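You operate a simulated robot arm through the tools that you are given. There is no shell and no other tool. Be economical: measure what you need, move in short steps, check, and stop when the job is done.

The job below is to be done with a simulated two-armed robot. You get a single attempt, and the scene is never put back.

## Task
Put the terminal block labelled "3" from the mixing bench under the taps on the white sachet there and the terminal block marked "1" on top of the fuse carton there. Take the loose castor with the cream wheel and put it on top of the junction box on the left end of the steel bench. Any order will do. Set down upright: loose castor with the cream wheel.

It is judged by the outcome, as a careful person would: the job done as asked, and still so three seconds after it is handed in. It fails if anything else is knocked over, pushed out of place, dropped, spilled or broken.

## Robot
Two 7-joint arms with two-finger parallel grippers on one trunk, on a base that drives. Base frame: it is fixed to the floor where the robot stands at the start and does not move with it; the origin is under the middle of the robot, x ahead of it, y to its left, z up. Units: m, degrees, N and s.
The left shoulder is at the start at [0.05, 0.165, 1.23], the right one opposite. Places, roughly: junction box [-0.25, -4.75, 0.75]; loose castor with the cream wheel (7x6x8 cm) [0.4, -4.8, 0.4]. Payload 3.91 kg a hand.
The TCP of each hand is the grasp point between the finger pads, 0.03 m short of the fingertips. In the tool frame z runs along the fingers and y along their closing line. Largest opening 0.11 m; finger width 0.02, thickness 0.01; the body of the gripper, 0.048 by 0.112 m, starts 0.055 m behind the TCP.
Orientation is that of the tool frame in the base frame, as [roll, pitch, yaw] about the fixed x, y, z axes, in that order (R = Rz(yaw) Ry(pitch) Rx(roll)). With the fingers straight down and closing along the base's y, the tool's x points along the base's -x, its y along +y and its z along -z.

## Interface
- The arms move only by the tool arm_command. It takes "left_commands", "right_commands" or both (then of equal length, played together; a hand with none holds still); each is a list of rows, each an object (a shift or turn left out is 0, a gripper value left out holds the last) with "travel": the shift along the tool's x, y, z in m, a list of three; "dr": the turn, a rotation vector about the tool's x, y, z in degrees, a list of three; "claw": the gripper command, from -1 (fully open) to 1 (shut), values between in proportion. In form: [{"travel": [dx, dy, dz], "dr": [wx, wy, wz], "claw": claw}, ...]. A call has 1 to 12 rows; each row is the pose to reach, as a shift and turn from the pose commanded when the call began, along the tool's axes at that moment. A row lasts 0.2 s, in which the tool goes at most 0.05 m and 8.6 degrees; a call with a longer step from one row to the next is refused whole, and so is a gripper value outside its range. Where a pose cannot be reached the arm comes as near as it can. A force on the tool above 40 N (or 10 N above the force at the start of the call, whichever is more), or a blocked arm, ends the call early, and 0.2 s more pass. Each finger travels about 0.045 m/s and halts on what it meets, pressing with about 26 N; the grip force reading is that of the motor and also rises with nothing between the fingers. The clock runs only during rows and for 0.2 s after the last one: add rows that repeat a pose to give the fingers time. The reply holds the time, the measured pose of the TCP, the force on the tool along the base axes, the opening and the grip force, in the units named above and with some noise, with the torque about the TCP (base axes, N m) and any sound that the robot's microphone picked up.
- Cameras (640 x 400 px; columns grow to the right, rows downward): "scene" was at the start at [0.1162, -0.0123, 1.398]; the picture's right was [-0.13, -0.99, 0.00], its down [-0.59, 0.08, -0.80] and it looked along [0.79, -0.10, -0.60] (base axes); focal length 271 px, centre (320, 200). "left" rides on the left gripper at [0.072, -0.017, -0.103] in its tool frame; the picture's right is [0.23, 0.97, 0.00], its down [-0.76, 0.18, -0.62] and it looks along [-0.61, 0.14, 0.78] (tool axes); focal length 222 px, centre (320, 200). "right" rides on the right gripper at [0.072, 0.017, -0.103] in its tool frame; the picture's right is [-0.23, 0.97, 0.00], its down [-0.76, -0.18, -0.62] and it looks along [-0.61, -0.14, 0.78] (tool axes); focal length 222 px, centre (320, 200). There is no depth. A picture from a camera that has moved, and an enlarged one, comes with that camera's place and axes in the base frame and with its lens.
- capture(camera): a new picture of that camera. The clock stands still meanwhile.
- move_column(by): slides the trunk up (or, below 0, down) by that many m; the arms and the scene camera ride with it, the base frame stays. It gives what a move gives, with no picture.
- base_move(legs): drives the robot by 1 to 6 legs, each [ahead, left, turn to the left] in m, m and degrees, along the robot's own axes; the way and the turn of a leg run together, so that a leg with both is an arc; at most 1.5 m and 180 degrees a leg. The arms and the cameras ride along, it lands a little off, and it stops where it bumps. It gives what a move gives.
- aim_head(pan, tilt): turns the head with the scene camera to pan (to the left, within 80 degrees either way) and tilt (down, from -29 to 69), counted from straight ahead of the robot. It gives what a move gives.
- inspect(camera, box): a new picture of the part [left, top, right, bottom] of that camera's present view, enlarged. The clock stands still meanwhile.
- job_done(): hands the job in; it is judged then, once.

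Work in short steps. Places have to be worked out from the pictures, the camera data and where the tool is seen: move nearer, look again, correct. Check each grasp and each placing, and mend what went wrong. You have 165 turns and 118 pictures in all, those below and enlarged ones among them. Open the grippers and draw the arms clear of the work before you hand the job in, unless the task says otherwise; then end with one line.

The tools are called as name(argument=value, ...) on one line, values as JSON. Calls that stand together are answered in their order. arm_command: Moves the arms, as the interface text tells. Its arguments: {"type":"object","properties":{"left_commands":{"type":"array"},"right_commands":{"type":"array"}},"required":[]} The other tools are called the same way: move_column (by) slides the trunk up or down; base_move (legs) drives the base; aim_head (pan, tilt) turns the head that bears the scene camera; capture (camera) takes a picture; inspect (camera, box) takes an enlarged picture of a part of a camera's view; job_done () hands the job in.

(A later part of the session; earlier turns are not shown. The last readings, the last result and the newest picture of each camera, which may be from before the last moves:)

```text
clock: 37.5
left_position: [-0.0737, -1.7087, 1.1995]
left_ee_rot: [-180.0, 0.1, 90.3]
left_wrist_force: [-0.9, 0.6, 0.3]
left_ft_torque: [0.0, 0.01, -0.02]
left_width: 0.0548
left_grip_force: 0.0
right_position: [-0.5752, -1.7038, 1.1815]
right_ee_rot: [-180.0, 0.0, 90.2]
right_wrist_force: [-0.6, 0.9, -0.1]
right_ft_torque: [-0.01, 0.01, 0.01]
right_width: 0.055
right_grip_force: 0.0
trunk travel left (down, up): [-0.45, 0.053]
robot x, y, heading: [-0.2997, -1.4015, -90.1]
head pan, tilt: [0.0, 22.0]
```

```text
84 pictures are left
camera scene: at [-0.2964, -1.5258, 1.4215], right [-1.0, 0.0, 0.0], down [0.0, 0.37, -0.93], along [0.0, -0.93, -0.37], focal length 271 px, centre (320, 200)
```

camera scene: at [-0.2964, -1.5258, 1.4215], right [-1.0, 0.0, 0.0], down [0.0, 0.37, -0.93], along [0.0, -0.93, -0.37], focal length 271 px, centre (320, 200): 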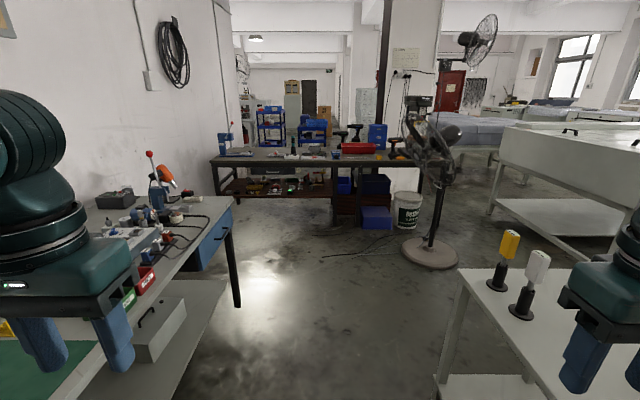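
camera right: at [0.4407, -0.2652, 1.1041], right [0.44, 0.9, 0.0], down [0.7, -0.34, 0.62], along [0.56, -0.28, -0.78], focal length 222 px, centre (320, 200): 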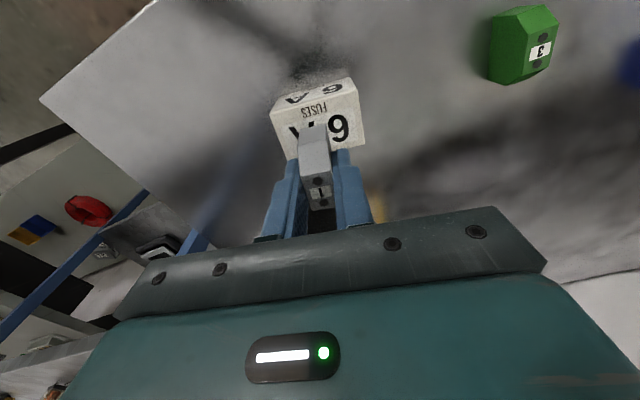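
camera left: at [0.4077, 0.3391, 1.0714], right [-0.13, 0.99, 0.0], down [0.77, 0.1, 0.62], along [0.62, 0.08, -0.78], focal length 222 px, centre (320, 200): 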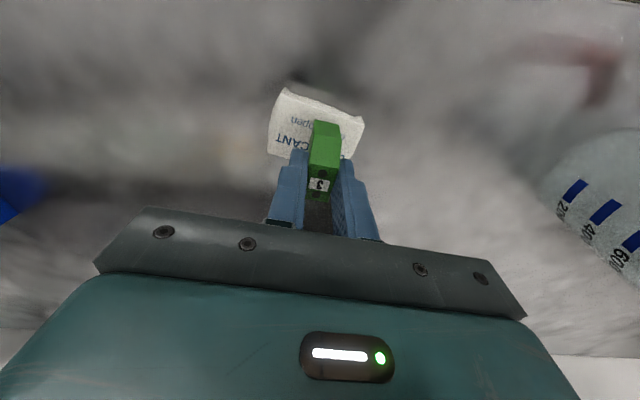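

The way ahead is clear; I drive 1.45 m further, slightly right to clear the wall bench's press.

base_move(legs=[[0.3, -0.06, 0], [1.15, 0, 0]])

aim_head(pan=10, tilt=30)

capture(camera="scene")

inspect(camera="scene", box=[160, 130, 400, 280])

```text
clock: 45.0
left_position: [-0.1423, -3.1711, 1.1997]
left_ee_rot: [180.0, 0.1, 89.3]
left_wrist_force: [0.0, -0.1, 1.4]
left_ft_torque: [0.01, -0.01, 0.0]
left_width: 0.0551
left_grip_force: 0.1
right_position: [-0.643, -3.1579, 1.181]
right_ee_rot: [180.0, 0.0, 89.3]
right_wrist_force: [-0.3, 0.2, -0.7]
right_ft_torque: [0.01, 0.04, -0.01]
right_width: 0.0551
right_grip_force: 0.1
trunk travel left (down, up): [-0.45, 0.053]
robot x, y, heading: [-0.3621, -2.8632, -90.8]
head pan, tilt: [0.0, 22.0]
```

```text
clock: 45.7
left_position: [-0.1419, -3.1707, 1.2014]
left_ee_rot: [179.9, 0.2, 89.4]
left_wrist_force: [0.4, 0.6, 0.4]
left_ft_torque: [0.01, -0.01, 0.0]
left_width: 0.055
left_grip_force: 0.0
right_position: [-0.6439, -3.1568, 1.1808]
right_ee_rot: [-180.0, 0.0, 89.2]
right_wrist_force: [0.8, 0.3, 0.2]
right_ft_torque: [-0.03, 0.0, 0.05]
right_width: 0.0549
right_grip_force: 0.0
trunk travel left (down, up): [-0.45, 0.053]
robot x, y, heading: [-0.3614, -2.8624, -90.5]
head pan, tilt: [10.0, 30.0]
```

```text
83 pictures are left
camera scene: at [-0.3468, -2.9808, 1.4087], right [-0.99, -0.16, 0.0], down [-0.08, 0.49, -0.87], along [0.14, -0.85, -0.5], focal length 271 px, centre (320, 200)
```

scene: 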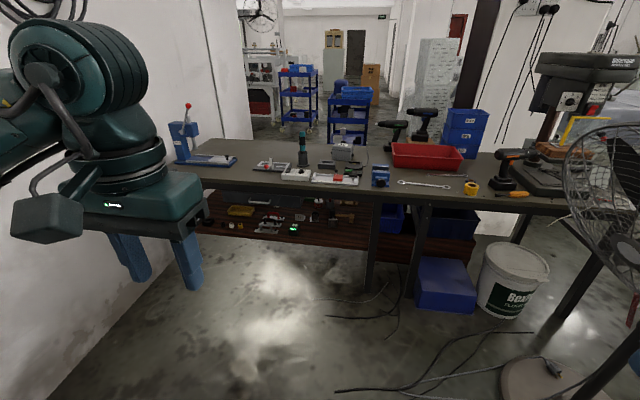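

```text
2.67 times, centred on (280, 205) of scene
camera zoom: at [-0.3468, -2.9808, 1.4087], right [-0.99, -0.16, 0.0], down [-0.08, 0.49, -0.87], along [0.14, -0.85, -0.5], focal length 723 px, centre (427, 187)
```

zoom: 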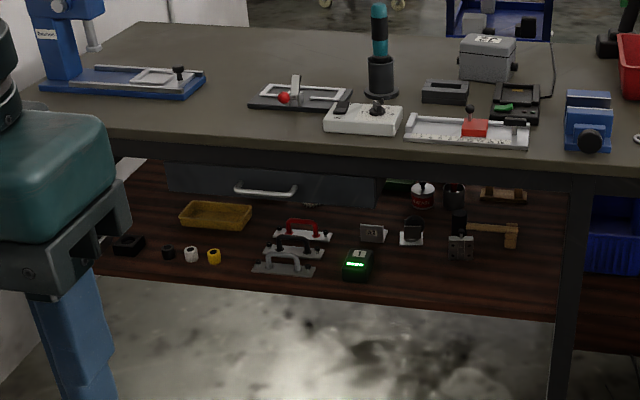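

The grey box right of centre on the bench is the junction box. Castor-like things are on the lower shelf. I drive nearer, shifting left, and then lower the head's view.

base_move(legs=[[0.35, 0, 0], [0.35, 0.3, 0]])

aim_head(pan=5, tilt=35)

move_column(by=-0.2)

capture(camera="scene")

```text
clock: 50.9
left_position: [0.1524, -3.8741, 1.2007]
left_ee_rot: [-179.9, 0.1, 89.2]
left_wrist_force: [0.8, 0.0, -0.2]
left_ft_torque: [-0.03, 0.01, 0.01]
left_width: 0.0549
left_grip_force: 0.1
right_position: [-0.3481, -3.8602, 1.1802]
right_ee_rot: [179.9, -0.1, 89.1]
right_wrist_force: [-1.0, -0.2, 0.4]
right_ft_torque: [0.03, 0.02, 0.01]
right_width: 0.0549
right_grip_force: 0.1
trunk travel left (down, up): [-0.45, 0.053]
robot x, y, heading: [-0.0665, -3.563, -90.8]
head pan, tilt: [10.0, 30.0]
```

```text
clock: 51.5
left_position: [0.1521, -3.8738, 1.2012]
left_ee_rot: [-179.9, 0.1, 89.3]
left_wrist_force: [-0.4, -0.8, 0.1]
left_ft_torque: [-0.02, 0.02, -0.01]
left_width: 0.0551
left_grip_force: 0.0
right_position: [-0.3491, -3.8603, 1.1795]
right_ee_rot: [180.0, 0.0, 89.2]
right_wrist_force: [0.0, 0.8, -0.1]
right_ft_torque: [-0.01, 0.01, 0.0]
right_width: 0.055
right_grip_force: 0.1
trunk travel left (down, up): [-0.45, 0.053]
robot x, y, heading: [-0.0672, -3.5641, -90.5]
head pan, tilt: [5.0, 35.0]
```

```text
clock: 53.7
left_position: [0.1533, -3.8748, 1.0006]
left_ee_rot: [180.0, 0.1, 89.3]
left_wrist_force: [-0.3, 0.2, -0.3]
left_ft_torque: [-0.01, 0.0, 0.01]
left_width: 0.055
left_grip_force: 0.0
right_position: [-0.3494, -3.8608, 0.9804]
right_ee_rot: [-180.0, 0.0, 89.3]
right_wrist_force: [0.4, 0.3, 0.5]
right_ft_torque: [0.0, 0.02, 0.02]
right_width: 0.0551
right_grip_force: 0.2
trunk travel left (down, up): [-0.25, 0.253]
robot x, y, heading: [-0.0662, -3.5641, -90.9]
head pan, tilt: [5.0, 35.0]
```

```text
81 pictures are left
camera scene: at [-0.0597, -3.6826, 1.2009], right [-1.0, -0.07, 0.0], down [-0.04, 0.57, -0.82], along [0.06, -0.82, -0.57], focal length 271 px, centre (320, 200)
```

scene: 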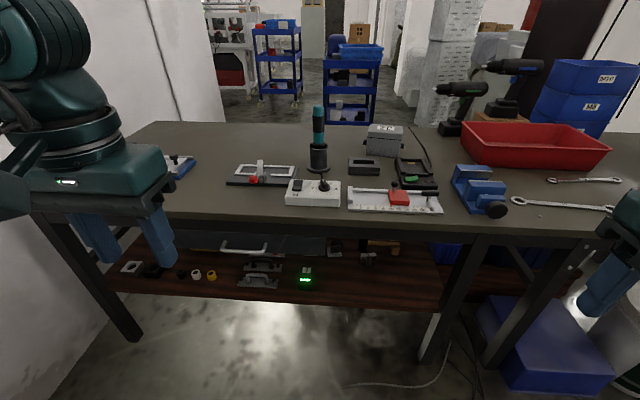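

I lower the trunk fully to see under the bench; hands are ~0.35 m clear of its edge.

move_column(by=-0.24)

aim_head(pan=5, tilt=30)

capture(camera="scene")

inspect(camera="scene", box=[120, 180, 440, 330])

```text
clock: 56.2
left_position: [0.1524, -3.8731, 0.76]
left_ee_rot: [-180.0, 0.1, 89.3]
left_wrist_force: [-0.6, 0.0, 0.2]
left_ft_torque: [0.01, -0.01, 0.04]
left_width: 0.055
left_grip_force: 0.0
right_position: [-0.3485, -3.8603, 0.74]
right_ee_rot: [-179.9, 0.0, 89.2]
right_wrist_force: [-0.6, 0.6, 0.7]
right_ft_torque: [0.0, 0.02, 0.02]
right_width: 0.0549
right_grip_force: 0.1
trunk travel left (down, up): [-0.01, 0.493]
robot x, y, heading: [-0.0656, -3.5634, -90.8]
head pan, tilt: [5.0, 35.0]
```

```text
clock: 56.9
left_position: [0.1524, -3.8738, 0.7601]
left_ee_rot: [-180.0, 0.1, 89.3]
left_wrist_force: [-0.2, 0.6, -0.8]
left_ft_torque: [-0.01, 0.0, 0.02]
left_width: 0.0549
left_grip_force: 0.0
right_position: [-0.3492, -3.8608, 0.7401]
right_ee_rot: [-180.0, 0.0, 89.2]
right_wrist_force: [-0.7, -0.3, 1.0]
right_ft_torque: [0.02, -0.02, -0.04]
right_width: 0.055
right_grip_force: 0.1
trunk travel left (down, up): [-0.01, 0.493]
robot x, y, heading: [-0.066, -3.565, -90.7]
head pan, tilt: [5.0, 30.0]
```

```text
80 pictures are left
camera scene: at [-0.0596, -3.6851, 0.9686], right [-1.0, -0.07, 0.0], down [-0.04, 0.5, -0.87], along [0.06, -0.86, -0.5], focal length 271 px, centre (320, 200)
```

scene: 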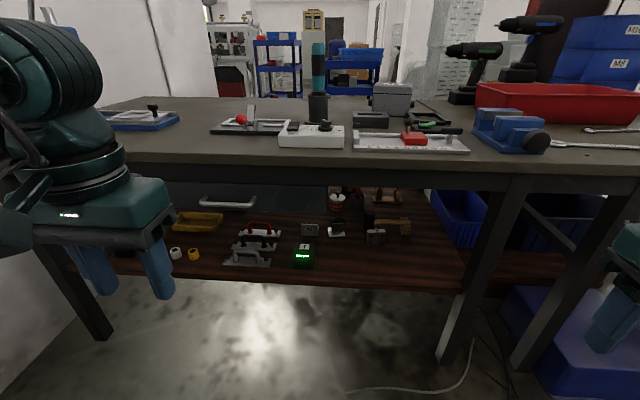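

```text
2.00 times, centred on (280, 255) of scene
camera zoom: at [-0.0596, -3.6851, 0.9686], right [-1.0, -0.07, 0.0], down [-0.04, 0.5, -0.87], along [0.06, -0.86, -0.5], focal length 542 px, centre (400, 90)
```

zoom: 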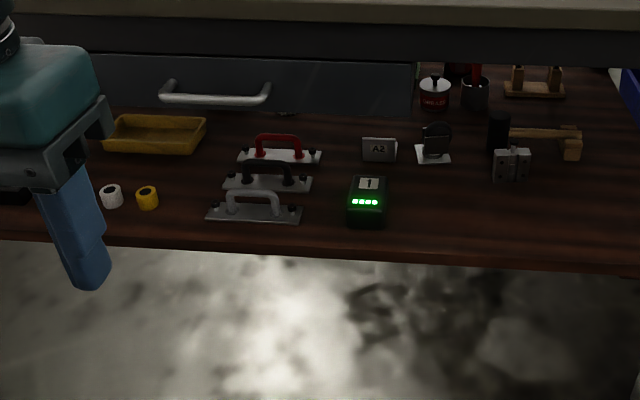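

The cream castor must be deep beneath the drawer (not visible; a black-wheel one is at front). I pitch the left hand up ~50° and lower it so its camera looks under the drawer.

arm_command(left_commands=[{"travel": [0, 0, 0.02], "dr": [0, -8, 0]}, {"travel": [0, 0, 0.04], "dr": [0, -16, 0]}, {"travel": [0, 0, 0.06], "dr": [0, -24, 0]}, {"travel": [0, 0, 0.08], "dr": [0, -32, 0]}, {"travel": [0, 0, 0.1], "dr": [0, -40, 0]}, {"travel": [0, 0, 0.13], "dr": [0, -45, 0]}, {"travel": [0, 0, 0.16], "dr": [0, -50, 0]}, {"travel": [0, 0, 0.2], "dr": [0, -50, 0]}, {"travel": [0, 0, 0.2], "dr": [0, -50, 0]}])

capture(camera="left")

```text
clock: 58.9
left_position: [0.1402, -3.9692, 0.5753]
left_ee_rot: [-179.9, 48.8, 89.4]
left_wrist_force: [0.8, 0.6, -0.3]
left_ft_torque: [-0.02, 0.02, -0.01]
left_width: 0.0549
left_grip_force: 0.1
left hand out of reach, approached as far as the arm can: row 3, 4, 5, 6, 7, 8, 9
right_position: [-0.3472, -3.861, 0.7414]
right_ee_rot: [-179.9, 0.0, 89.3]
right_wrist_force: [-0.1, 0.4, 0.6]
right_ft_torque: [-0.01, 0.01, 0.01]
right_width: 0.0553
right_grip_force: 0.0
trunk travel left (down, up): [-0.01, 0.493]
robot x, y, heading: [-0.0656, -3.566, -90.6]
head pan, tilt: [5.0, 30.0]
```

```text
78 pictures are left
camera left: at [0.1246, -3.8426, 0.5878], right [0.98, 0.14, -0.17], down [0.18, -0.03, 0.98], along [0.13, -0.99, -0.06], focal length 222 px, centre (320, 200)
```

left: 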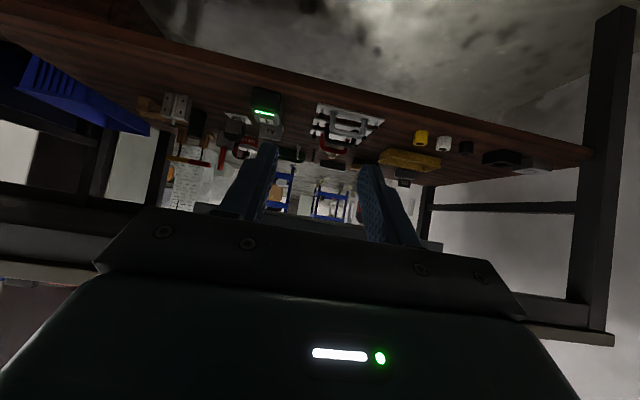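

The view (upside down) shows under the shelf space; I enlarge it.

inspect(camera="left", box=[150, 90, 310, 210])

inspect(camera="left", box=[260, 110, 440, 220])

```text
3.33 times, centred on (230, 150) of left
camera zoom: at [0.1246, -3.8426, 0.5878], right [0.98, 0.14, -0.17], down [0.18, -0.03, 0.98], along [0.13, -0.99, -0.06], focal length 740 px, centre (620, 367)
```

zoom: 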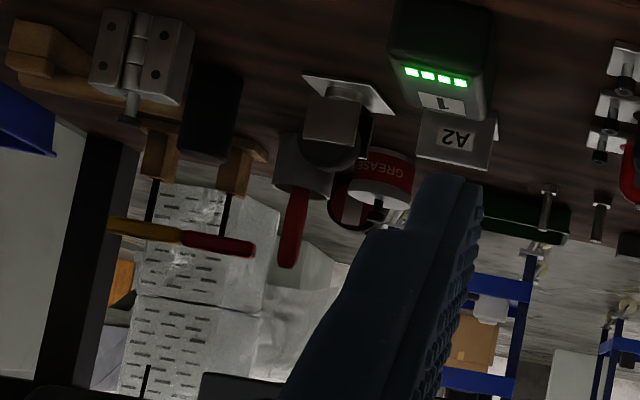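

```text
3.56 times, centred on (350, 165) of left
camera zoom: at [0.1246, -3.8426, 0.5878], right [0.98, 0.14, -0.17], down [0.18, -0.03, 0.98], along [0.13, -0.99, -0.06], focal length 790 px, centre (213, 324)
```

zoom: 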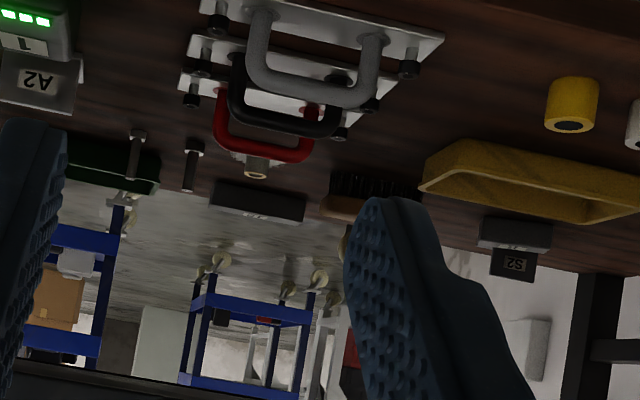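

Something cream is at the predicted spot, hidden by the finger. I shift the left hand 8 cm to +x for a clear view.

arm_command(left_commands=[{"travel": [0, 0.04, 0]}, {"travel": [0, 0.08, 0]}, {"travel": [0, 0.08, 0]}])

inspect(camera="left", box=[250, 110, 410, 220])

```text
clock: 59.6
left_position: [0.221, -3.9709, 0.5732]
left_ee_rot: [-179.9, 50.1, 89.3]
left_wrist_force: [-0.2, -0.3, -0.9]
left_ft_torque: [0.0, -0.01, 0.0]
left_width: 0.0547
left_grip_force: 0.0
right_position: [-0.3495, -3.86, 0.7403]
right_ee_rot: [179.9, -0.1, 89.2]
right_wrist_force: [0.0, 0.3, 1.3]
right_ft_torque: [-0.03, 0.05, 0.0]
right_width: 0.0546
right_grip_force: 0.1
trunk travel left (down, up): [-0.01, 0.493]
robot x, y, heading: [-0.0652, -3.5643, -91.0]
head pan, tilt: [5.0, 30.0]
```

```text
3.64 times, centred on (330, 165) of left
camera zoom: at [0.2052, -3.8448, 0.5836], right [0.98, 0.13, -0.17], down [0.18, -0.01, 0.98], along [0.13, -0.99, -0.04], focal length 808 px, centre (284, 327)
```

zoom: 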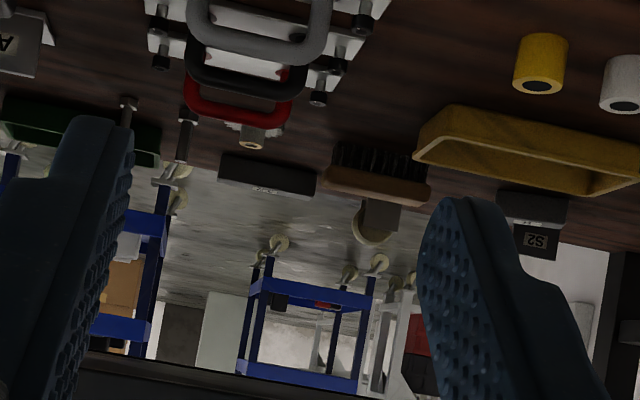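

The cream-wheel castor stands plate-down behind a brush, near the shelf's rear edge (≈(0.43,-4.85)), so approach from behind the bench is best. I re-tuck the left hand and look for a way around.

arm_command(left_commands=[{"travel": [-0.007, -0.01, -0.025], "dr": [0, 8, 0]}, {"travel": [-0.014, -0.02, -0.05], "dr": [0, 16, 0]}, {"travel": [-0.021, -0.03, -0.075], "dr": [0, 24, 0]}, {"travel": [-0.028, -0.04, -0.1], "dr": [0, 32, 0]}, {"travel": [-0.036, -0.05, -0.125], "dr": [0, 40, 0]}, {"travel": [-0.043, -0.06, -0.15], "dr": [0, 45, 0]}, {"travel": [-0.05, -0.07, -0.173], "dr": [0, 50, 0]}, {"travel": [-0.05, -0.07, -0.173], "dr": [0, 50, 0]}])

move_column(by=0.45)

aim_head(pan=35, tilt=25)

capture(camera="scene")

aim_head(pan=-45, tilt=25)

capture(camera="scene")

```text
clock: 61.5
left_position: [0.1527, -3.8677, 0.7236]
left_ee_rot: [180.0, 0.1, 89.3]
left_wrist_force: [0.4, 0.1, -0.3]
left_ft_torque: [-0.02, -0.01, 0.0]
left_width: 0.0552
left_grip_force: 0.0
left hand out of reach, approached as far as the arm can: row 1, 2
right_position: [-0.3485, -3.8608, 0.7398]
right_ee_rot: [180.0, 0.0, 89.2]
right_wrist_force: [-0.1, 0.5, 0.5]
right_ft_torque: [-0.01, 0.03, -0.01]
right_width: 0.0549
right_grip_force: 0.2
trunk travel left (down, up): [-0.01, 0.493]
robot x, y, heading: [-0.0648, -3.5662, -90.7]
head pan, tilt: [5.0, 30.0]
```

```text
refused: 0.45 is not a number from -0.4 to 0.4
```

```text
clock: 62.4
left_position: [0.1532, -3.8688, 0.7241]
left_ee_rot: [179.9, 0.1, 89.3]
left_wrist_force: [0.0, 0.4, 0.0]
left_ft_torque: [-0.02, 0.03, -0.03]
left_width: 0.0551
left_grip_force: 0.0
right_position: [-0.3491, -3.8603, 0.7397]
right_ee_rot: [179.9, -0.1, 89.2]
right_wrist_force: [0.4, -0.4, 0.2]
right_ft_torque: [0.01, 0.02, 0.03]
right_width: 0.0551
right_grip_force: 0.1
trunk travel left (down, up): [-0.01, 0.493]
robot x, y, heading: [-0.0663, -3.5649, -90.5]
head pan, tilt: [35.0, 25.0]
```

```text
74 pictures are left
camera scene: at [-0.0145, -3.6711, 0.9766], right [-0.83, -0.56, 0.0], down [-0.24, 0.35, -0.91], along [0.51, -0.75, -0.42], focal length 271 px, centre (320, 200)
```

scene: 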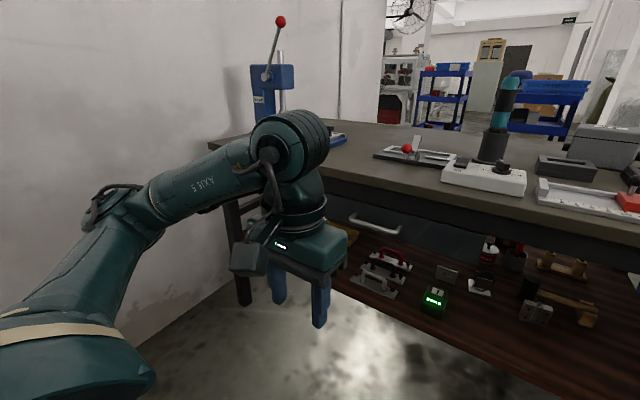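

```text
clock: 63.9
left_position: [0.1519, -3.8684, 0.7233]
left_ee_rot: [-179.9, 0.1, 89.2]
left_wrist_force: [0.2, -0.6, -0.5]
left_ft_torque: [0.01, 0.02, 0.0]
left_width: 0.0552
left_grip_force: 0.0
right_position: [-0.3484, -3.8605, 0.7408]
right_ee_rot: [179.9, 0.0, 89.3]
right_wrist_force: [0.2, -0.7, -0.5]
right_ft_torque: [-0.02, 0.01, 0.04]
right_width: 0.0548
right_grip_force: 0.0
trunk travel left (down, up): [-0.01, 0.493]
robot x, y, heading: [-0.0685, -3.5689, -90.7]
head pan, tilt: [-45.0, 25.0]
```

```text
73 pictures are left
camera scene: at [-0.1322, -3.6592, 0.9766], right [-0.7, 0.72, 0.0], down [0.3, 0.29, -0.91], along [-0.65, -0.63, -0.42], focal length 271 px, centre (320, 200)
```

scene: 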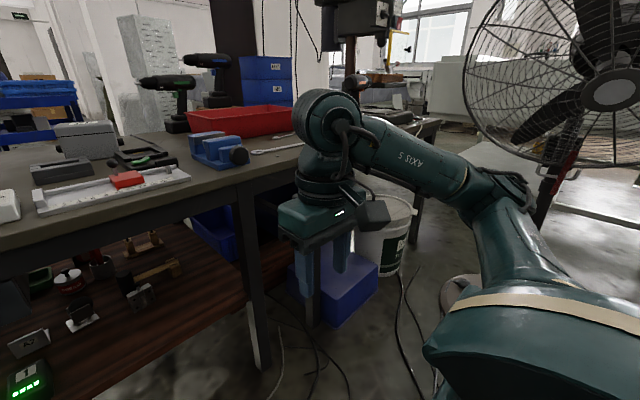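

The left end abuts the wall. I raise the trunk and look right for a route around the bench's right end.

move_column(by=0.4)

aim_head(pan=-45, tilt=15)

capture(camera="scene")

aim_head(pan=5, tilt=15)

capture(camera="scene")

```text
clock: 67.8
left_position: [0.1526, -3.8684, 1.1229]
left_ee_rot: [-180.0, 0.1, 89.3]
left_wrist_force: [0.4, -0.2, -0.8]
left_ft_torque: [0.01, 0.0, 0.0]
left_width: 0.055
left_grip_force: 0.0
right_position: [-0.3487, -3.86, 1.1396]
right_ee_rot: [180.0, -0.1, 89.2]
right_wrist_force: [0.5, -0.2, -0.2]
right_ft_torque: [0.03, -0.01, -0.01]
right_width: 0.0551
right_grip_force: 0.1
trunk travel left (down, up): [-0.41, 0.093]
robot x, y, heading: [-0.0671, -3.5659, -90.7]
head pan, tilt: [-45.0, 25.0]
```

```text
clock: 68.5
left_position: [0.1532, -3.8693, 1.1232]
left_ee_rot: [179.9, 0.1, 89.2]
left_wrist_force: [0.3, -0.2, 0.1]
left_ft_torque: [-0.04, 0.01, -0.03]
left_width: 0.0553
left_grip_force: 0.1
right_position: [-0.3498, -3.862, 1.1391]
right_ee_rot: [179.9, 0.1, 89.2]
right_wrist_force: [-0.6, 0.6, 0.3]
right_ft_torque: [0.01, -0.03, -0.04]
right_width: 0.0554
right_grip_force: 0.1
trunk travel left (down, up): [-0.41, 0.093]
robot x, y, heading: [-0.0648, -3.5646, -90.6]
head pan, tilt: [-45.0, 15.0]
```

```text
72 pictures are left
camera scene: at [-0.1332, -3.66, 1.3928], right [-0.7, 0.72, 0.0], down [0.19, 0.18, -0.97], along [-0.69, -0.67, -0.26], focal length 271 px, centre (320, 200)
```

scene: 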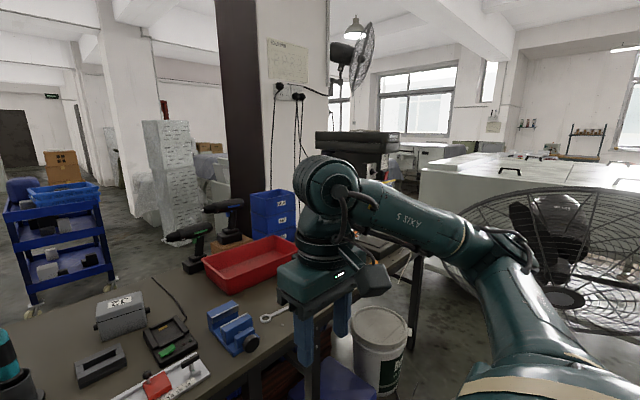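

```text
clock: 69.7
left_position: [0.1534, -3.8687, 1.1228]
left_ee_rot: [180.0, 0.1, 89.4]
left_wrist_force: [-0.7, 0.6, -0.1]
left_ft_torque: [0.0, 0.0, 0.02]
left_width: 0.055
left_grip_force: 0.2
right_position: [-0.3485, -3.8604, 1.1408]
right_ee_rot: [-179.9, 0.0, 89.3]
right_wrist_force: [0.3, -0.1, 0.4]
right_ft_torque: [-0.01, 0.03, 0.07]
right_width: 0.0549
right_grip_force: 0.1
trunk travel left (down, up): [-0.41, 0.093]
robot x, y, heading: [-0.0677, -3.5661, -90.9]
head pan, tilt: [5.0, 15.0]
```

```text
71 pictures are left
camera scene: at [-0.0594, -3.688, 1.3929], right [-1.0, -0.07, 0.0], down [-0.02, 0.26, -0.97], along [0.07, -0.96, -0.26], focal length 271 px, centre (320, 200)
```

scene: 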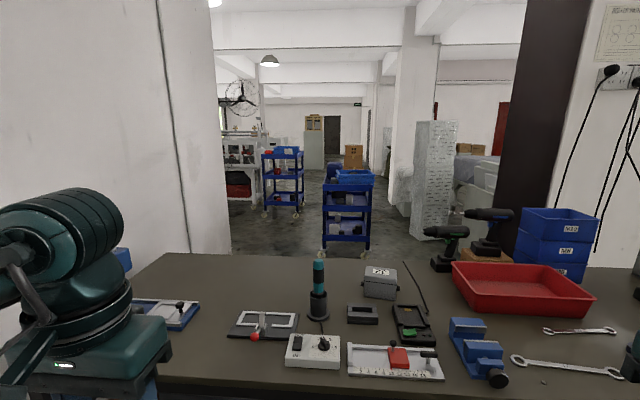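

Behind the bench is open floor, but access seems only round its right end past the fan. I back off to a vantage point and look along that route.

base_move(legs=[[-0.2, -0.2, 0], [-0.3, -0.3, 0]])

aim_head(pan=-30, tilt=18)

capture(camera="scene")

aim_head(pan=-75, tilt=18)

capture(camera="scene")

```text
clock: 74.9
left_position: [-0.3426, -3.3613, 1.123]
left_ee_rot: [-180.0, 0.0, 89.3]
left_wrist_force: [-0.5, 0.3, 0.7]
left_ft_torque: [0.0, 0.02, 0.02]
left_width: 0.0547
left_grip_force: 0.1
right_position: [-0.8431, -3.3541, 1.1404]
right_ee_rot: [-180.0, 0.0, 89.2]
right_wrist_force: [-0.2, 0.5, 0.1]
right_ft_torque: [0.0, 0.02, 0.02]
right_width: 0.0551
right_grip_force: 0.0
trunk travel left (down, up): [-0.41, 0.093]
robot x, y, heading: [-0.5627, -3.058, -90.7]
head pan, tilt: [5.0, 15.0]
```

```text
clock: 75.9
left_position: [-0.3413, -3.3615, 1.123]
left_ee_rot: [-180.0, 0.2, 89.2]
left_wrist_force: [0.1, -0.7, -0.5]
left_ft_torque: [0.01, -0.02, 0.02]
left_width: 0.055
left_grip_force: 0.1
right_position: [-0.8446, -3.3532, 1.141]
right_ee_rot: [179.9, 0.0, 89.3]
right_wrist_force: [0.1, 0.2, -0.6]
right_ft_torque: [-0.01, -0.01, 0.01]
right_width: 0.0549
right_grip_force: 0.0
trunk travel left (down, up): [-0.41, 0.093]
robot x, y, heading: [-0.5609, -3.059, -90.9]
head pan, tilt: [-30.0, 18.0]
```

```text
70 pictures are left
camera scene: at [-0.6082, -3.1684, 1.388], right [-0.86, 0.51, 0.0], down [0.16, 0.27, -0.95], along [-0.49, -0.82, -0.31], focal length 271 px, centre (320, 200)
```

scene: 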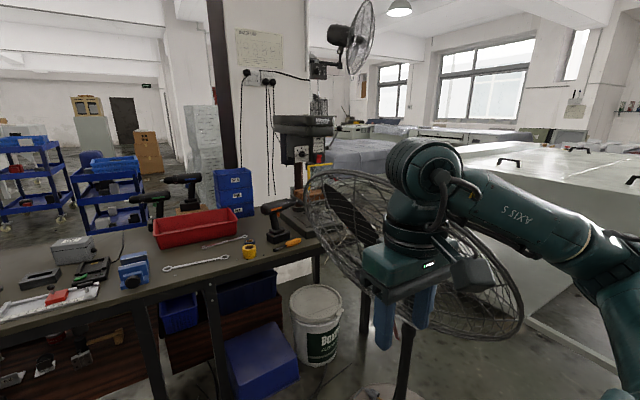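

```text
clock: 77.0
left_position: [-0.3418, -3.3627, 1.1231]
left_ee_rot: [180.0, 0.1, 89.3]
left_wrist_force: [-0.1, -0.3, 0.5]
left_ft_torque: [-0.01, 0.0, -0.01]
left_width: 0.0552
left_grip_force: 0.1
right_position: [-0.8435, -3.3534, 1.1399]
right_ee_rot: [-179.9, 0.0, 89.2]
right_wrist_force: [0.0, -0.2, 0.5]
right_ft_torque: [0.02, -0.01, 0.0]
right_width: 0.0551
right_grip_force: 0.0
trunk travel left (down, up): [-0.41, 0.093]
robot x, y, heading: [-0.5616, -3.0566, -90.8]
head pan, tilt: [-75.0, 18.0]
```

```text
69 pictures are left
camera scene: at [-0.6509, -3.1111, 1.388], right [-0.25, 0.97, 0.0], down [0.3, 0.08, -0.95], along [-0.92, -0.23, -0.31], focal length 271 px, centre (320, 200)
```

scene: 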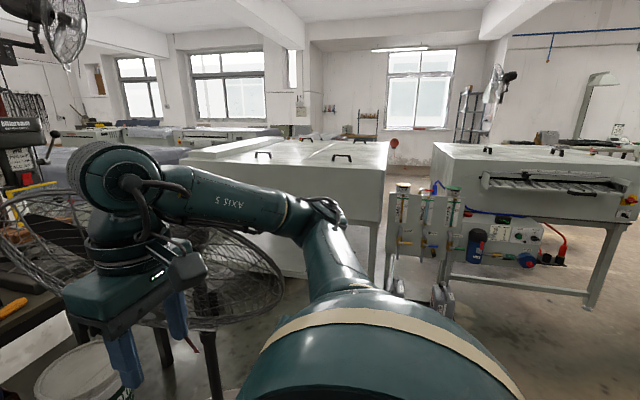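

Behind the bench is open; the reachable route is west of the small white table, past the fan on its far side, around the bench's right end. I raise the trunk, go back up the aisle and look west.

move_column(by=0.09)

base_move(legs=[[-0.25, 0.2, 0.8], [-1.0, 0, 0], [-0.93, 0, 0]])

aim_head(pan=-75, tilt=25)

capture(camera="scene")

aim_head(pan=-45, tilt=25)

capture(camera="scene")

```text
clock: 78.3
left_position: [-0.341, -3.3613, 1.2132]
left_ee_rot: [180.0, 0.0, 89.3]
left_wrist_force: [0.3, -0.6, 0.3]
left_ft_torque: [0.01, 0.01, 0.02]
left_width: 0.055
left_grip_force: 0.1
right_position: [-0.8438, -3.3533, 1.2305]
right_ee_rot: [-180.0, -0.1, 89.3]
right_wrist_force: [0.6, -0.2, -0.3]
right_ft_torque: [-0.01, 0.0, -0.03]
right_width: 0.0552
right_grip_force: 0.1
trunk travel left (down, up): [-0.5, 0.003]
robot x, y, heading: [-0.5618, -3.0558, -90.6]
head pan, tilt: [-75.0, 18.0]
```

```text
clock: 89.9
left_position: [-0.1082, -1.1953, 1.2132]
left_ee_rot: [-180.0, 0.1, 88.6]
left_wrist_force: [-0.4, 0.5, -0.1]
left_ft_torque: [-0.01, -0.01, 0.0]
left_width: 0.0552
left_grip_force: 0.1
right_position: [-0.6101, -1.1816, 1.2303]
right_ee_rot: [-180.0, 0.0, 88.6]
right_wrist_force: [-0.5, 0.7, 0.8]
right_ft_torque: [-0.01, -0.02, 0.02]
right_width: 0.0552
right_grip_force: 0.1
trunk travel left (down, up): [-0.5, 0.003]
robot x, y, heading: [-0.3209, -0.8872, -92.0]
head pan, tilt: [-75.0, 18.0]
```

```text
clock: 90.6
left_position: [-0.1071, -1.1959, 1.2138]
left_ee_rot: [180.0, 0.2, 88.5]
left_wrist_force: [-0.4, -0.5, 0.8]
left_ft_torque: [0.02, 0.01, -0.02]
left_width: 0.0547
left_grip_force: 0.1
right_position: [-0.6097, -1.1826, 1.2316]
right_ee_rot: [179.9, 0.0, 88.5]
right_wrist_force: [-0.1, 0.4, 0.5]
right_ft_torque: [0.01, -0.02, -0.03]
right_width: 0.0551
right_grip_force: 0.1
trunk travel left (down, up): [-0.5, 0.003]
robot x, y, heading: [-0.324, -0.8941, -91.6]
head pan, tilt: [-75.0, 25.0]
```

```text
68 pictures are left
camera scene: at [-0.4135, -0.9415, 1.4667], right [-0.23, 0.97, 0.0], down [0.41, 0.1, -0.91], along [-0.88, -0.21, -0.42], focal length 271 px, centre (320, 200)
```

scene: 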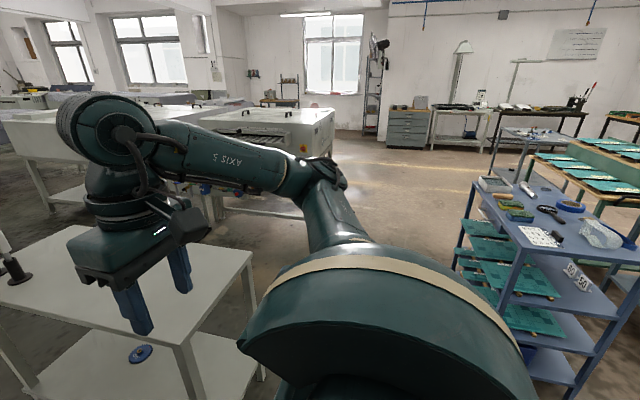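

```text
clock: 91.5
left_position: [-0.1081, -1.1962, 1.213]
left_ee_rot: [180.0, 0.1, 88.6]
left_wrist_force: [0.9, -0.5, 0.3]
left_ft_torque: [0.02, 0.0, 0.01]
left_width: 0.0551
left_grip_force: 0.2
right_position: [-0.6093, -1.1823, 1.231]
right_ee_rot: [-180.0, 0.0, 88.5]
right_wrist_force: [0.4, 0.5, -0.3]
right_ft_torque: [-0.01, -0.01, -0.01]
right_width: 0.0549
right_grip_force: 0.0
trunk travel left (down, up): [-0.5, 0.003]
robot x, y, heading: [-0.3227, -0.8847, -91.5]
head pan, tilt: [-45.0, 25.0]
```

```text
67 pictures are left
camera scene: at [-0.3908, -0.9833, 1.4666], right [-0.69, 0.73, 0.0], down [0.31, 0.29, -0.91], along [-0.66, -0.62, -0.42], focal length 271 px, centre (320, 200)
```

scene: 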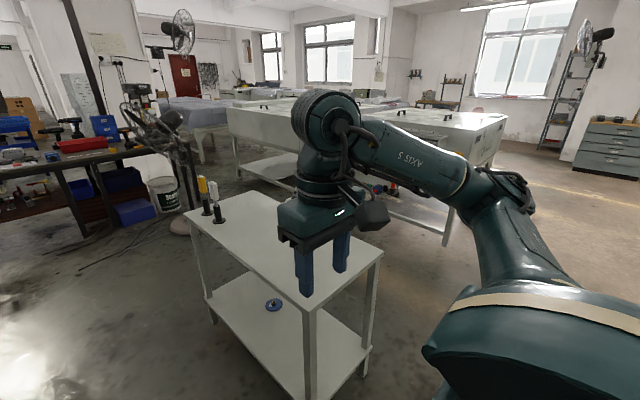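

The corridor between the blue cart (y>-0.35) and the white table (y<-1.45) is free. I move sideways to x≈-1.88 and look south.

base_move(legs=[[0, -0.75, 1.5], [0, -0.81, 0]])

aim_head(pan=0, tilt=25)

capture(camera="scene")

```text
clock: 105.7
left_position: [-1.6701, -1.186, 1.2133]
left_ee_rot: [180.0, 0.1, 89.7]
left_wrist_force: [-0.5, -0.7, -0.1]
left_ft_torque: [0.0, 0.02, 0.03]
left_width: 0.0549
left_grip_force: 0.1
right_position: [-2.1716, -1.1805, 1.2303]
right_ee_rot: [-179.9, 0.0, 89.7]
right_wrist_force: [-0.5, -0.2, 0.1]
right_ft_torque: [0.01, -0.02, -0.02]
right_width: 0.0549
right_grip_force: 0.1
trunk travel left (down, up): [-0.5, 0.003]
robot x, y, heading: [-1.8927, -0.8832, -90.5]
head pan, tilt: [-45.0, 25.0]
```

```text
clock: 106.8
left_position: [-1.6701, -1.1862, 1.2126]
left_ee_rot: [180.0, 0.1, 89.8]
left_wrist_force: [0.5, 0.5, 0.8]
left_ft_torque: [-0.02, 0.05, -0.02]
left_width: 0.0551
left_grip_force: 0.0
right_position: [-2.172, -1.1805, 1.2303]
right_ee_rot: [179.9, 0.1, 89.6]
right_wrist_force: [0.1, -0.5, 0.5]
right_ft_torque: [-0.02, 0.02, 0.03]
right_width: 0.055
right_grip_force: 0.0
trunk travel left (down, up): [-0.5, 0.003]
robot x, y, heading: [-1.8946, -0.8839, -90.4]
head pan, tilt: [0.0, 25.0]
```

```text
66 pictures are left
camera scene: at [-1.8918, -1.0061, 1.4666], right [-1.0, 0.01, 0.0], down [0.0, 0.42, -0.91], along [-0.01, -0.91, -0.42], focal length 271 px, centre (320, 200)
```

scene: 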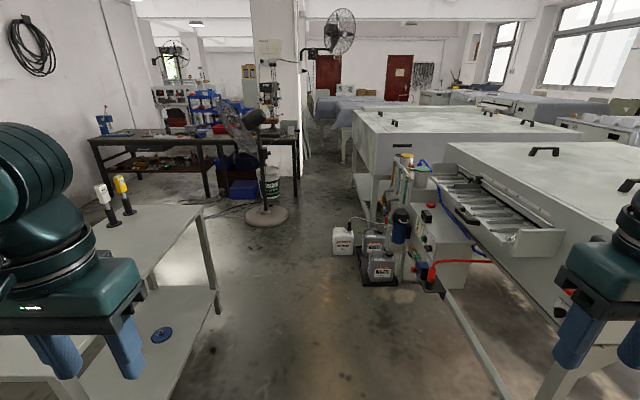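

There is an aisle south between fan/bench and the pump jugs/chest. I check the tight spots: zoom on jugs and fan base, and tilt down to see my own base.

inspect(camera="scene", box=[200, 90, 440, 300])

aim_head(pan=0, tilt=69)

capture(camera="scene")

```text
1.90 times, centred on (320, 195) of scene
camera zoom: at [-1.8918, -1.0061, 1.4666], right [-1.0, 0.01, 0.0], down [0.0, 0.42, -0.91], along [-0.01, -0.91, -0.42], focal length 516 px, centre (320, 210)
```

zoom: 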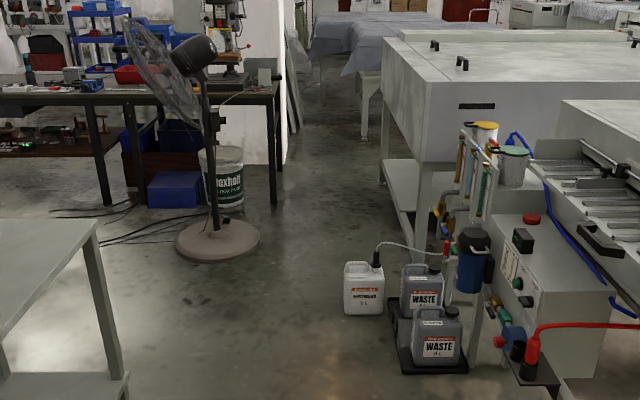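

```text
clock: 107.9
left_position: [-1.6692, -1.1872, 1.2141]
left_ee_rot: [-180.0, 0.2, 89.7]
left_wrist_force: [0.0, -0.4, -0.6]
left_ft_torque: [0.02, -0.04, 0.02]
left_width: 0.055
left_grip_force: 0.1
right_position: [-2.1721, -1.1811, 1.2304]
right_ee_rot: [-180.0, 0.1, 89.7]
right_wrist_force: [0.0, 0.4, 0.0]
right_ft_torque: [0.04, 0.01, -0.01]
right_width: 0.055
right_grip_force: 0.0
trunk travel left (down, up): [-0.5, 0.003]
robot x, y, heading: [-1.8939, -0.8839, -90.5]
head pan, tilt: [0.0, 68.8]
```

```text
64 pictures are left
camera scene: at [-1.8914, -0.9699, 1.4072], right [-1.0, 0.01, 0.0], down [0.01, 0.93, -0.36], along [0.0, -0.36, -0.93], focal length 271 px, centre (320, 200)
```

scene: 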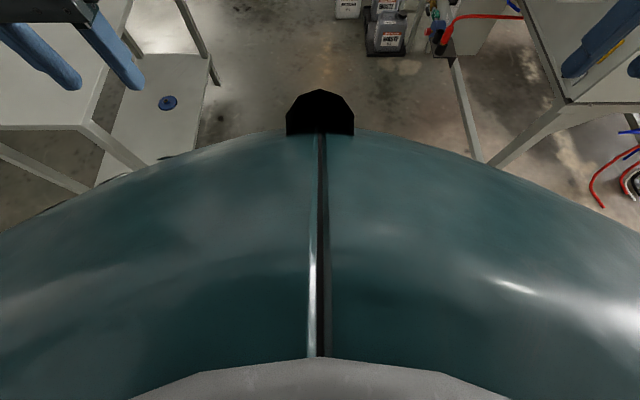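

Table's SW corner is ≈(-1.3,-2.3), jug edge ≈(-2.03,-3.0), fan base edge ≈(-1.56,-3.76), chest ≈ x -2.4. I pull the arms in narrower and drive the first part to (-1.7,-2.5).

arm_command(left_commands=[{"travel": [-0.03, -0.03, 0]}, {"travel": [-0.06, -0.06, 0]}, {"travel": [-0.09, -0.09, 0]}, {"travel": [-0.1, -0.1, 0]}, {"travel": [-0.1, -0.1, 0]}], right_commands=[{"travel": [-0.03, 0.03, 0]}, {"travel": [-0.06, 0.06, 0]}, {"travel": [-0.09, 0.09, 0]}, {"travel": [-0.1, 0.12, 0]}, {"travel": [-0.1, 0.12, 0]}])

base_move(legs=[[1.2, 0.17, 0], [0.4, 0.04, 0.5]])

aim_head(pan=0, tilt=30)

capture(camera="scene")

```text
clock: 109.1
left_position: [-1.7722, -1.2859, 1.2122]
left_ee_rot: [179.9, 0.1, 89.7]
left_wrist_force: [-1.6, 0.3, 0.4]
left_ft_torque: [0.01, 0.02, 0.03]
left_width: 0.0551
left_grip_force: 0.1
right_position: [-2.0508, -1.2835, 1.2293]
right_ee_rot: [179.9, 0.1, 89.6]
right_wrist_force: [-0.2, -0.2, -0.8]
right_ft_torque: [0.0, -0.04, 0.01]
right_width: 0.0553
right_grip_force: 0.1
trunk travel left (down, up): [-0.5, 0.003]
robot x, y, heading: [-1.8917, -0.8865, -90.2]
head pan, tilt: [0.0, 68.8]
```

```text
clock: 117.3
left_position: [-1.5669, -2.8812, 1.2127]
left_ee_rot: [-179.9, 0.2, 90.4]
left_wrist_force: [-0.5, 0.2, 0.7]
left_ft_torque: [0.0, 0.01, -0.01]
left_width: 0.055
left_grip_force: 0.0
right_position: [-1.8472, -2.8824, 1.2294]
right_ee_rot: [180.0, 0.0, 90.3]
right_wrist_force: [0.2, 0.3, -0.9]
right_ft_torque: [0.02, 0.03, -0.02]
right_width: 0.0551
right_grip_force: 0.0
trunk travel left (down, up): [-0.5, 0.003]
robot x, y, heading: [-1.6918, -2.4792, -89.8]
head pan, tilt: [0.0, 68.8]
```

```text
clock: 118.4
left_position: [-1.5663, -2.8802, 1.2128]
left_ee_rot: [180.0, 0.1, 90.3]
left_wrist_force: [-0.3, 0.2, 0.9]
left_ft_torque: [0.0, -0.01, -0.02]
left_width: 0.0552
left_grip_force: 0.1
right_position: [-1.848, -2.8803, 1.23]
right_ee_rot: [180.0, 0.0, 90.1]
right_wrist_force: [0.3, -0.4, -0.9]
right_ft_torque: [0.01, 0.0, -0.01]
right_width: 0.055
right_grip_force: 0.0
trunk travel left (down, up): [-0.5, 0.003]
robot x, y, heading: [-1.6918, -2.4799, -89.6]
head pan, tilt: [0.0, 30.0]
```

```text
63 pictures are left
camera scene: at [-1.6908, -2.6022, 1.4586], right [-1.0, 0.0, 0.0], down [0.0, 0.5, -0.87], along [0.0, -0.87, -0.5], focal length 271 px, centre (320, 200)
```

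scene: 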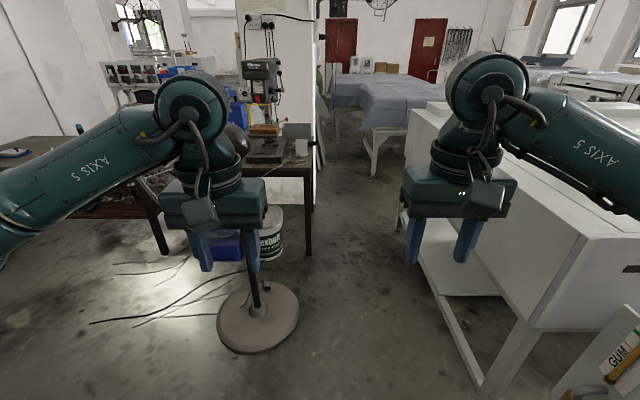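

Clear as estimated. I thread between jugs and fan to (-1.97,-3.7), then on to y≈-4.45.

base_move(legs=[[0.45, 0.04, 0], [0.77, -0.32, 0], [0.7, -0.02, 0]])

capture(camera="scene")

aim_head(pan=45, tilt=25)

capture(camera="scene")

```text
clock: 122.7
left_position: [-1.6026, -3.5238, 1.2117]
left_ee_rot: [-180.0, -0.1, 90.2]
left_wrist_force: [-0.4, -0.7, 0.4]
left_ft_torque: [0.08, -0.03, 0.03]
left_width: 0.0548
left_grip_force: 0.0
right_position: [-1.8823, -3.5254, 1.228]
right_ee_rot: [179.9, -0.2, 90.3]
right_wrist_force: [-0.6, -1.9, -0.5]
right_ft_torque: [0.08, 0.02, 0.02]
right_width: 0.0551
right_grip_force: 0.2
trunk travel left (down, up): [-0.5, 0.003]
robot x, y, heading: [-1.7274, -3.1192, -89.5]
head pan, tilt: [0.0, 30.0]
stopped in leg 2: the robot was blocked; the commanded pose is now the measured one
```

```text
62 pictures are left
camera scene: at [-1.7268, -3.2467, 1.4579], right [-1.0, 0.0, 0.0], down [0.0, 0.5, -0.86], along [0.0, -0.86, -0.5], focal length 271 px, centre (320, 200)
```

scene: 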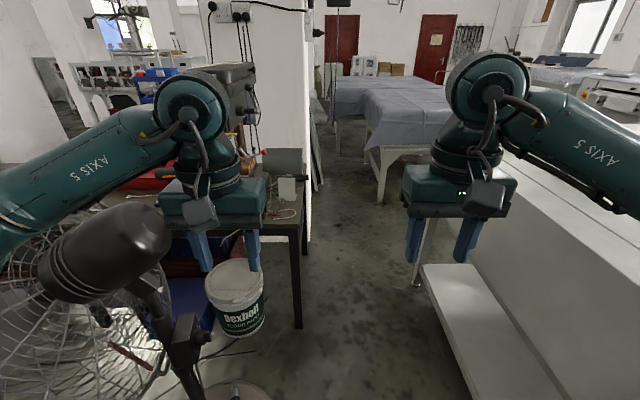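

```text
clock: 123.8
left_position: [-1.6003, -3.5206, 1.2132]
left_ee_rot: [-180.0, 0.2, 90.3]
left_wrist_force: [0.1, -0.3, 0.1]
left_ft_torque: [-0.01, 0.0, 0.0]
left_width: 0.0549
left_grip_force: 0.1
right_position: [-1.8796, -3.5196, 1.2303]
right_ee_rot: [179.9, 0.1, 90.4]
right_wrist_force: [-0.8, 0.9, 0.3]
right_ft_torque: [-0.01, 0.02, 0.01]
right_width: 0.0552
right_grip_force: 0.0
trunk travel left (down, up): [-0.5, 0.003]
robot x, y, heading: [-1.7273, -3.1219, -89.9]
head pan, tilt: [45.0, 25.0]
```

```text
61 pictures are left
camera scene: at [-1.6602, -3.2154, 1.4666], right [-0.7, -0.71, 0.0], down [-0.3, 0.3, -0.91], along [0.64, -0.64, -0.42], focal length 271 px, centre (320, 200)
```

scene: 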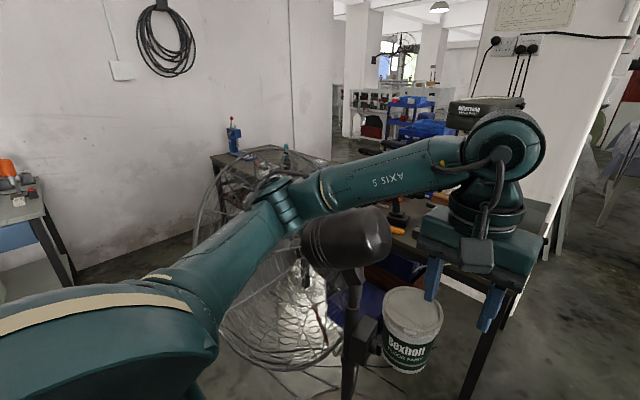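

I was blocked at (-1.73,-3.12); I check whether the jugs on the right or the fan on the left is the contact.

aim_head(pan=-70, tilt=60)

capture(camera="scene")

aim_head(pan=75, tilt=55)

capture(camera="scene")

```text
clock: 125.7
left_position: [-1.5997, -3.5208, 1.2138]
left_ee_rot: [-180.0, 0.1, 90.2]
left_wrist_force: [-0.1, 0.4, 0.8]
left_ft_torque: [-0.01, 0.0, -0.02]
left_width: 0.0549
left_grip_force: 0.1
right_position: [-1.8803, -3.5209, 1.2295]
right_ee_rot: [179.9, 0.1, 90.4]
right_wrist_force: [0.5, 0.1, 0.2]
right_ft_torque: [0.02, 0.04, 0.06]
right_width: 0.0549
right_grip_force: 0.1
trunk travel left (down, up): [-0.5, 0.003]
robot x, y, heading: [-1.726, -3.1213, -89.8]
head pan, tilt: [-70.0, 60.0]
```

```text
60 pictures are left
camera scene: at [-1.7881, -3.1738, 1.4166], right [-0.35, 0.94, 0.0], down [0.81, 0.3, -0.5], along [-0.47, -0.17, -0.87], focal length 271 px, centre (320, 200)
```

scene: 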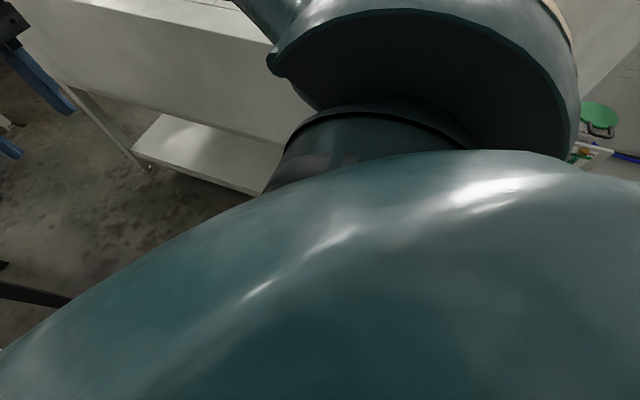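

```text
clock: 128.0
left_position: [-1.602, -3.5209, 1.213]
left_ee_rot: [-179.8, 0.2, 90.3]
left_wrist_force: [-0.1, 0.1, -0.6]
left_ft_torque: [0.02, -0.01, -0.03]
left_width: 0.0551
left_grip_force: 0.1
right_position: [-1.881, -3.5208, 1.2296]
right_ee_rot: [179.9, 0.1, 90.4]
right_wrist_force: [0.2, -1.3, -0.2]
right_ft_torque: [-0.02, -0.01, -0.01]
right_width: 0.055
right_grip_force: 0.1
trunk travel left (down, up): [-0.5, 0.003]
robot x, y, heading: [-1.7261, -3.1175, -89.9]
head pan, tilt: [75.0, 55.0]
```

```text
59 pictures are left
camera scene: at [-1.6559, -3.1691, 1.4226], right [-0.25, -0.97, 0.0], down [-0.79, 0.21, -0.57], along [0.55, -0.15, -0.82], focal length 271 px, centre (320, 200)
```

scene: 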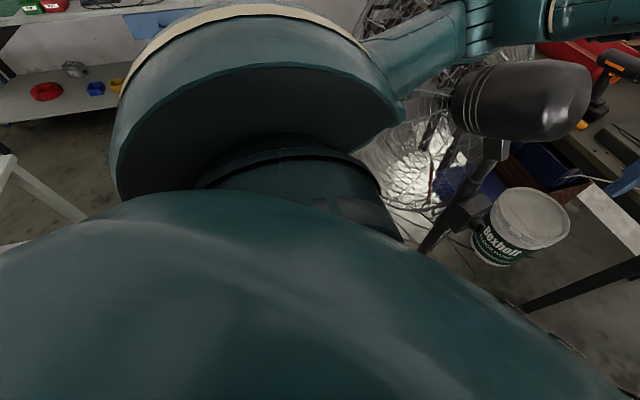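

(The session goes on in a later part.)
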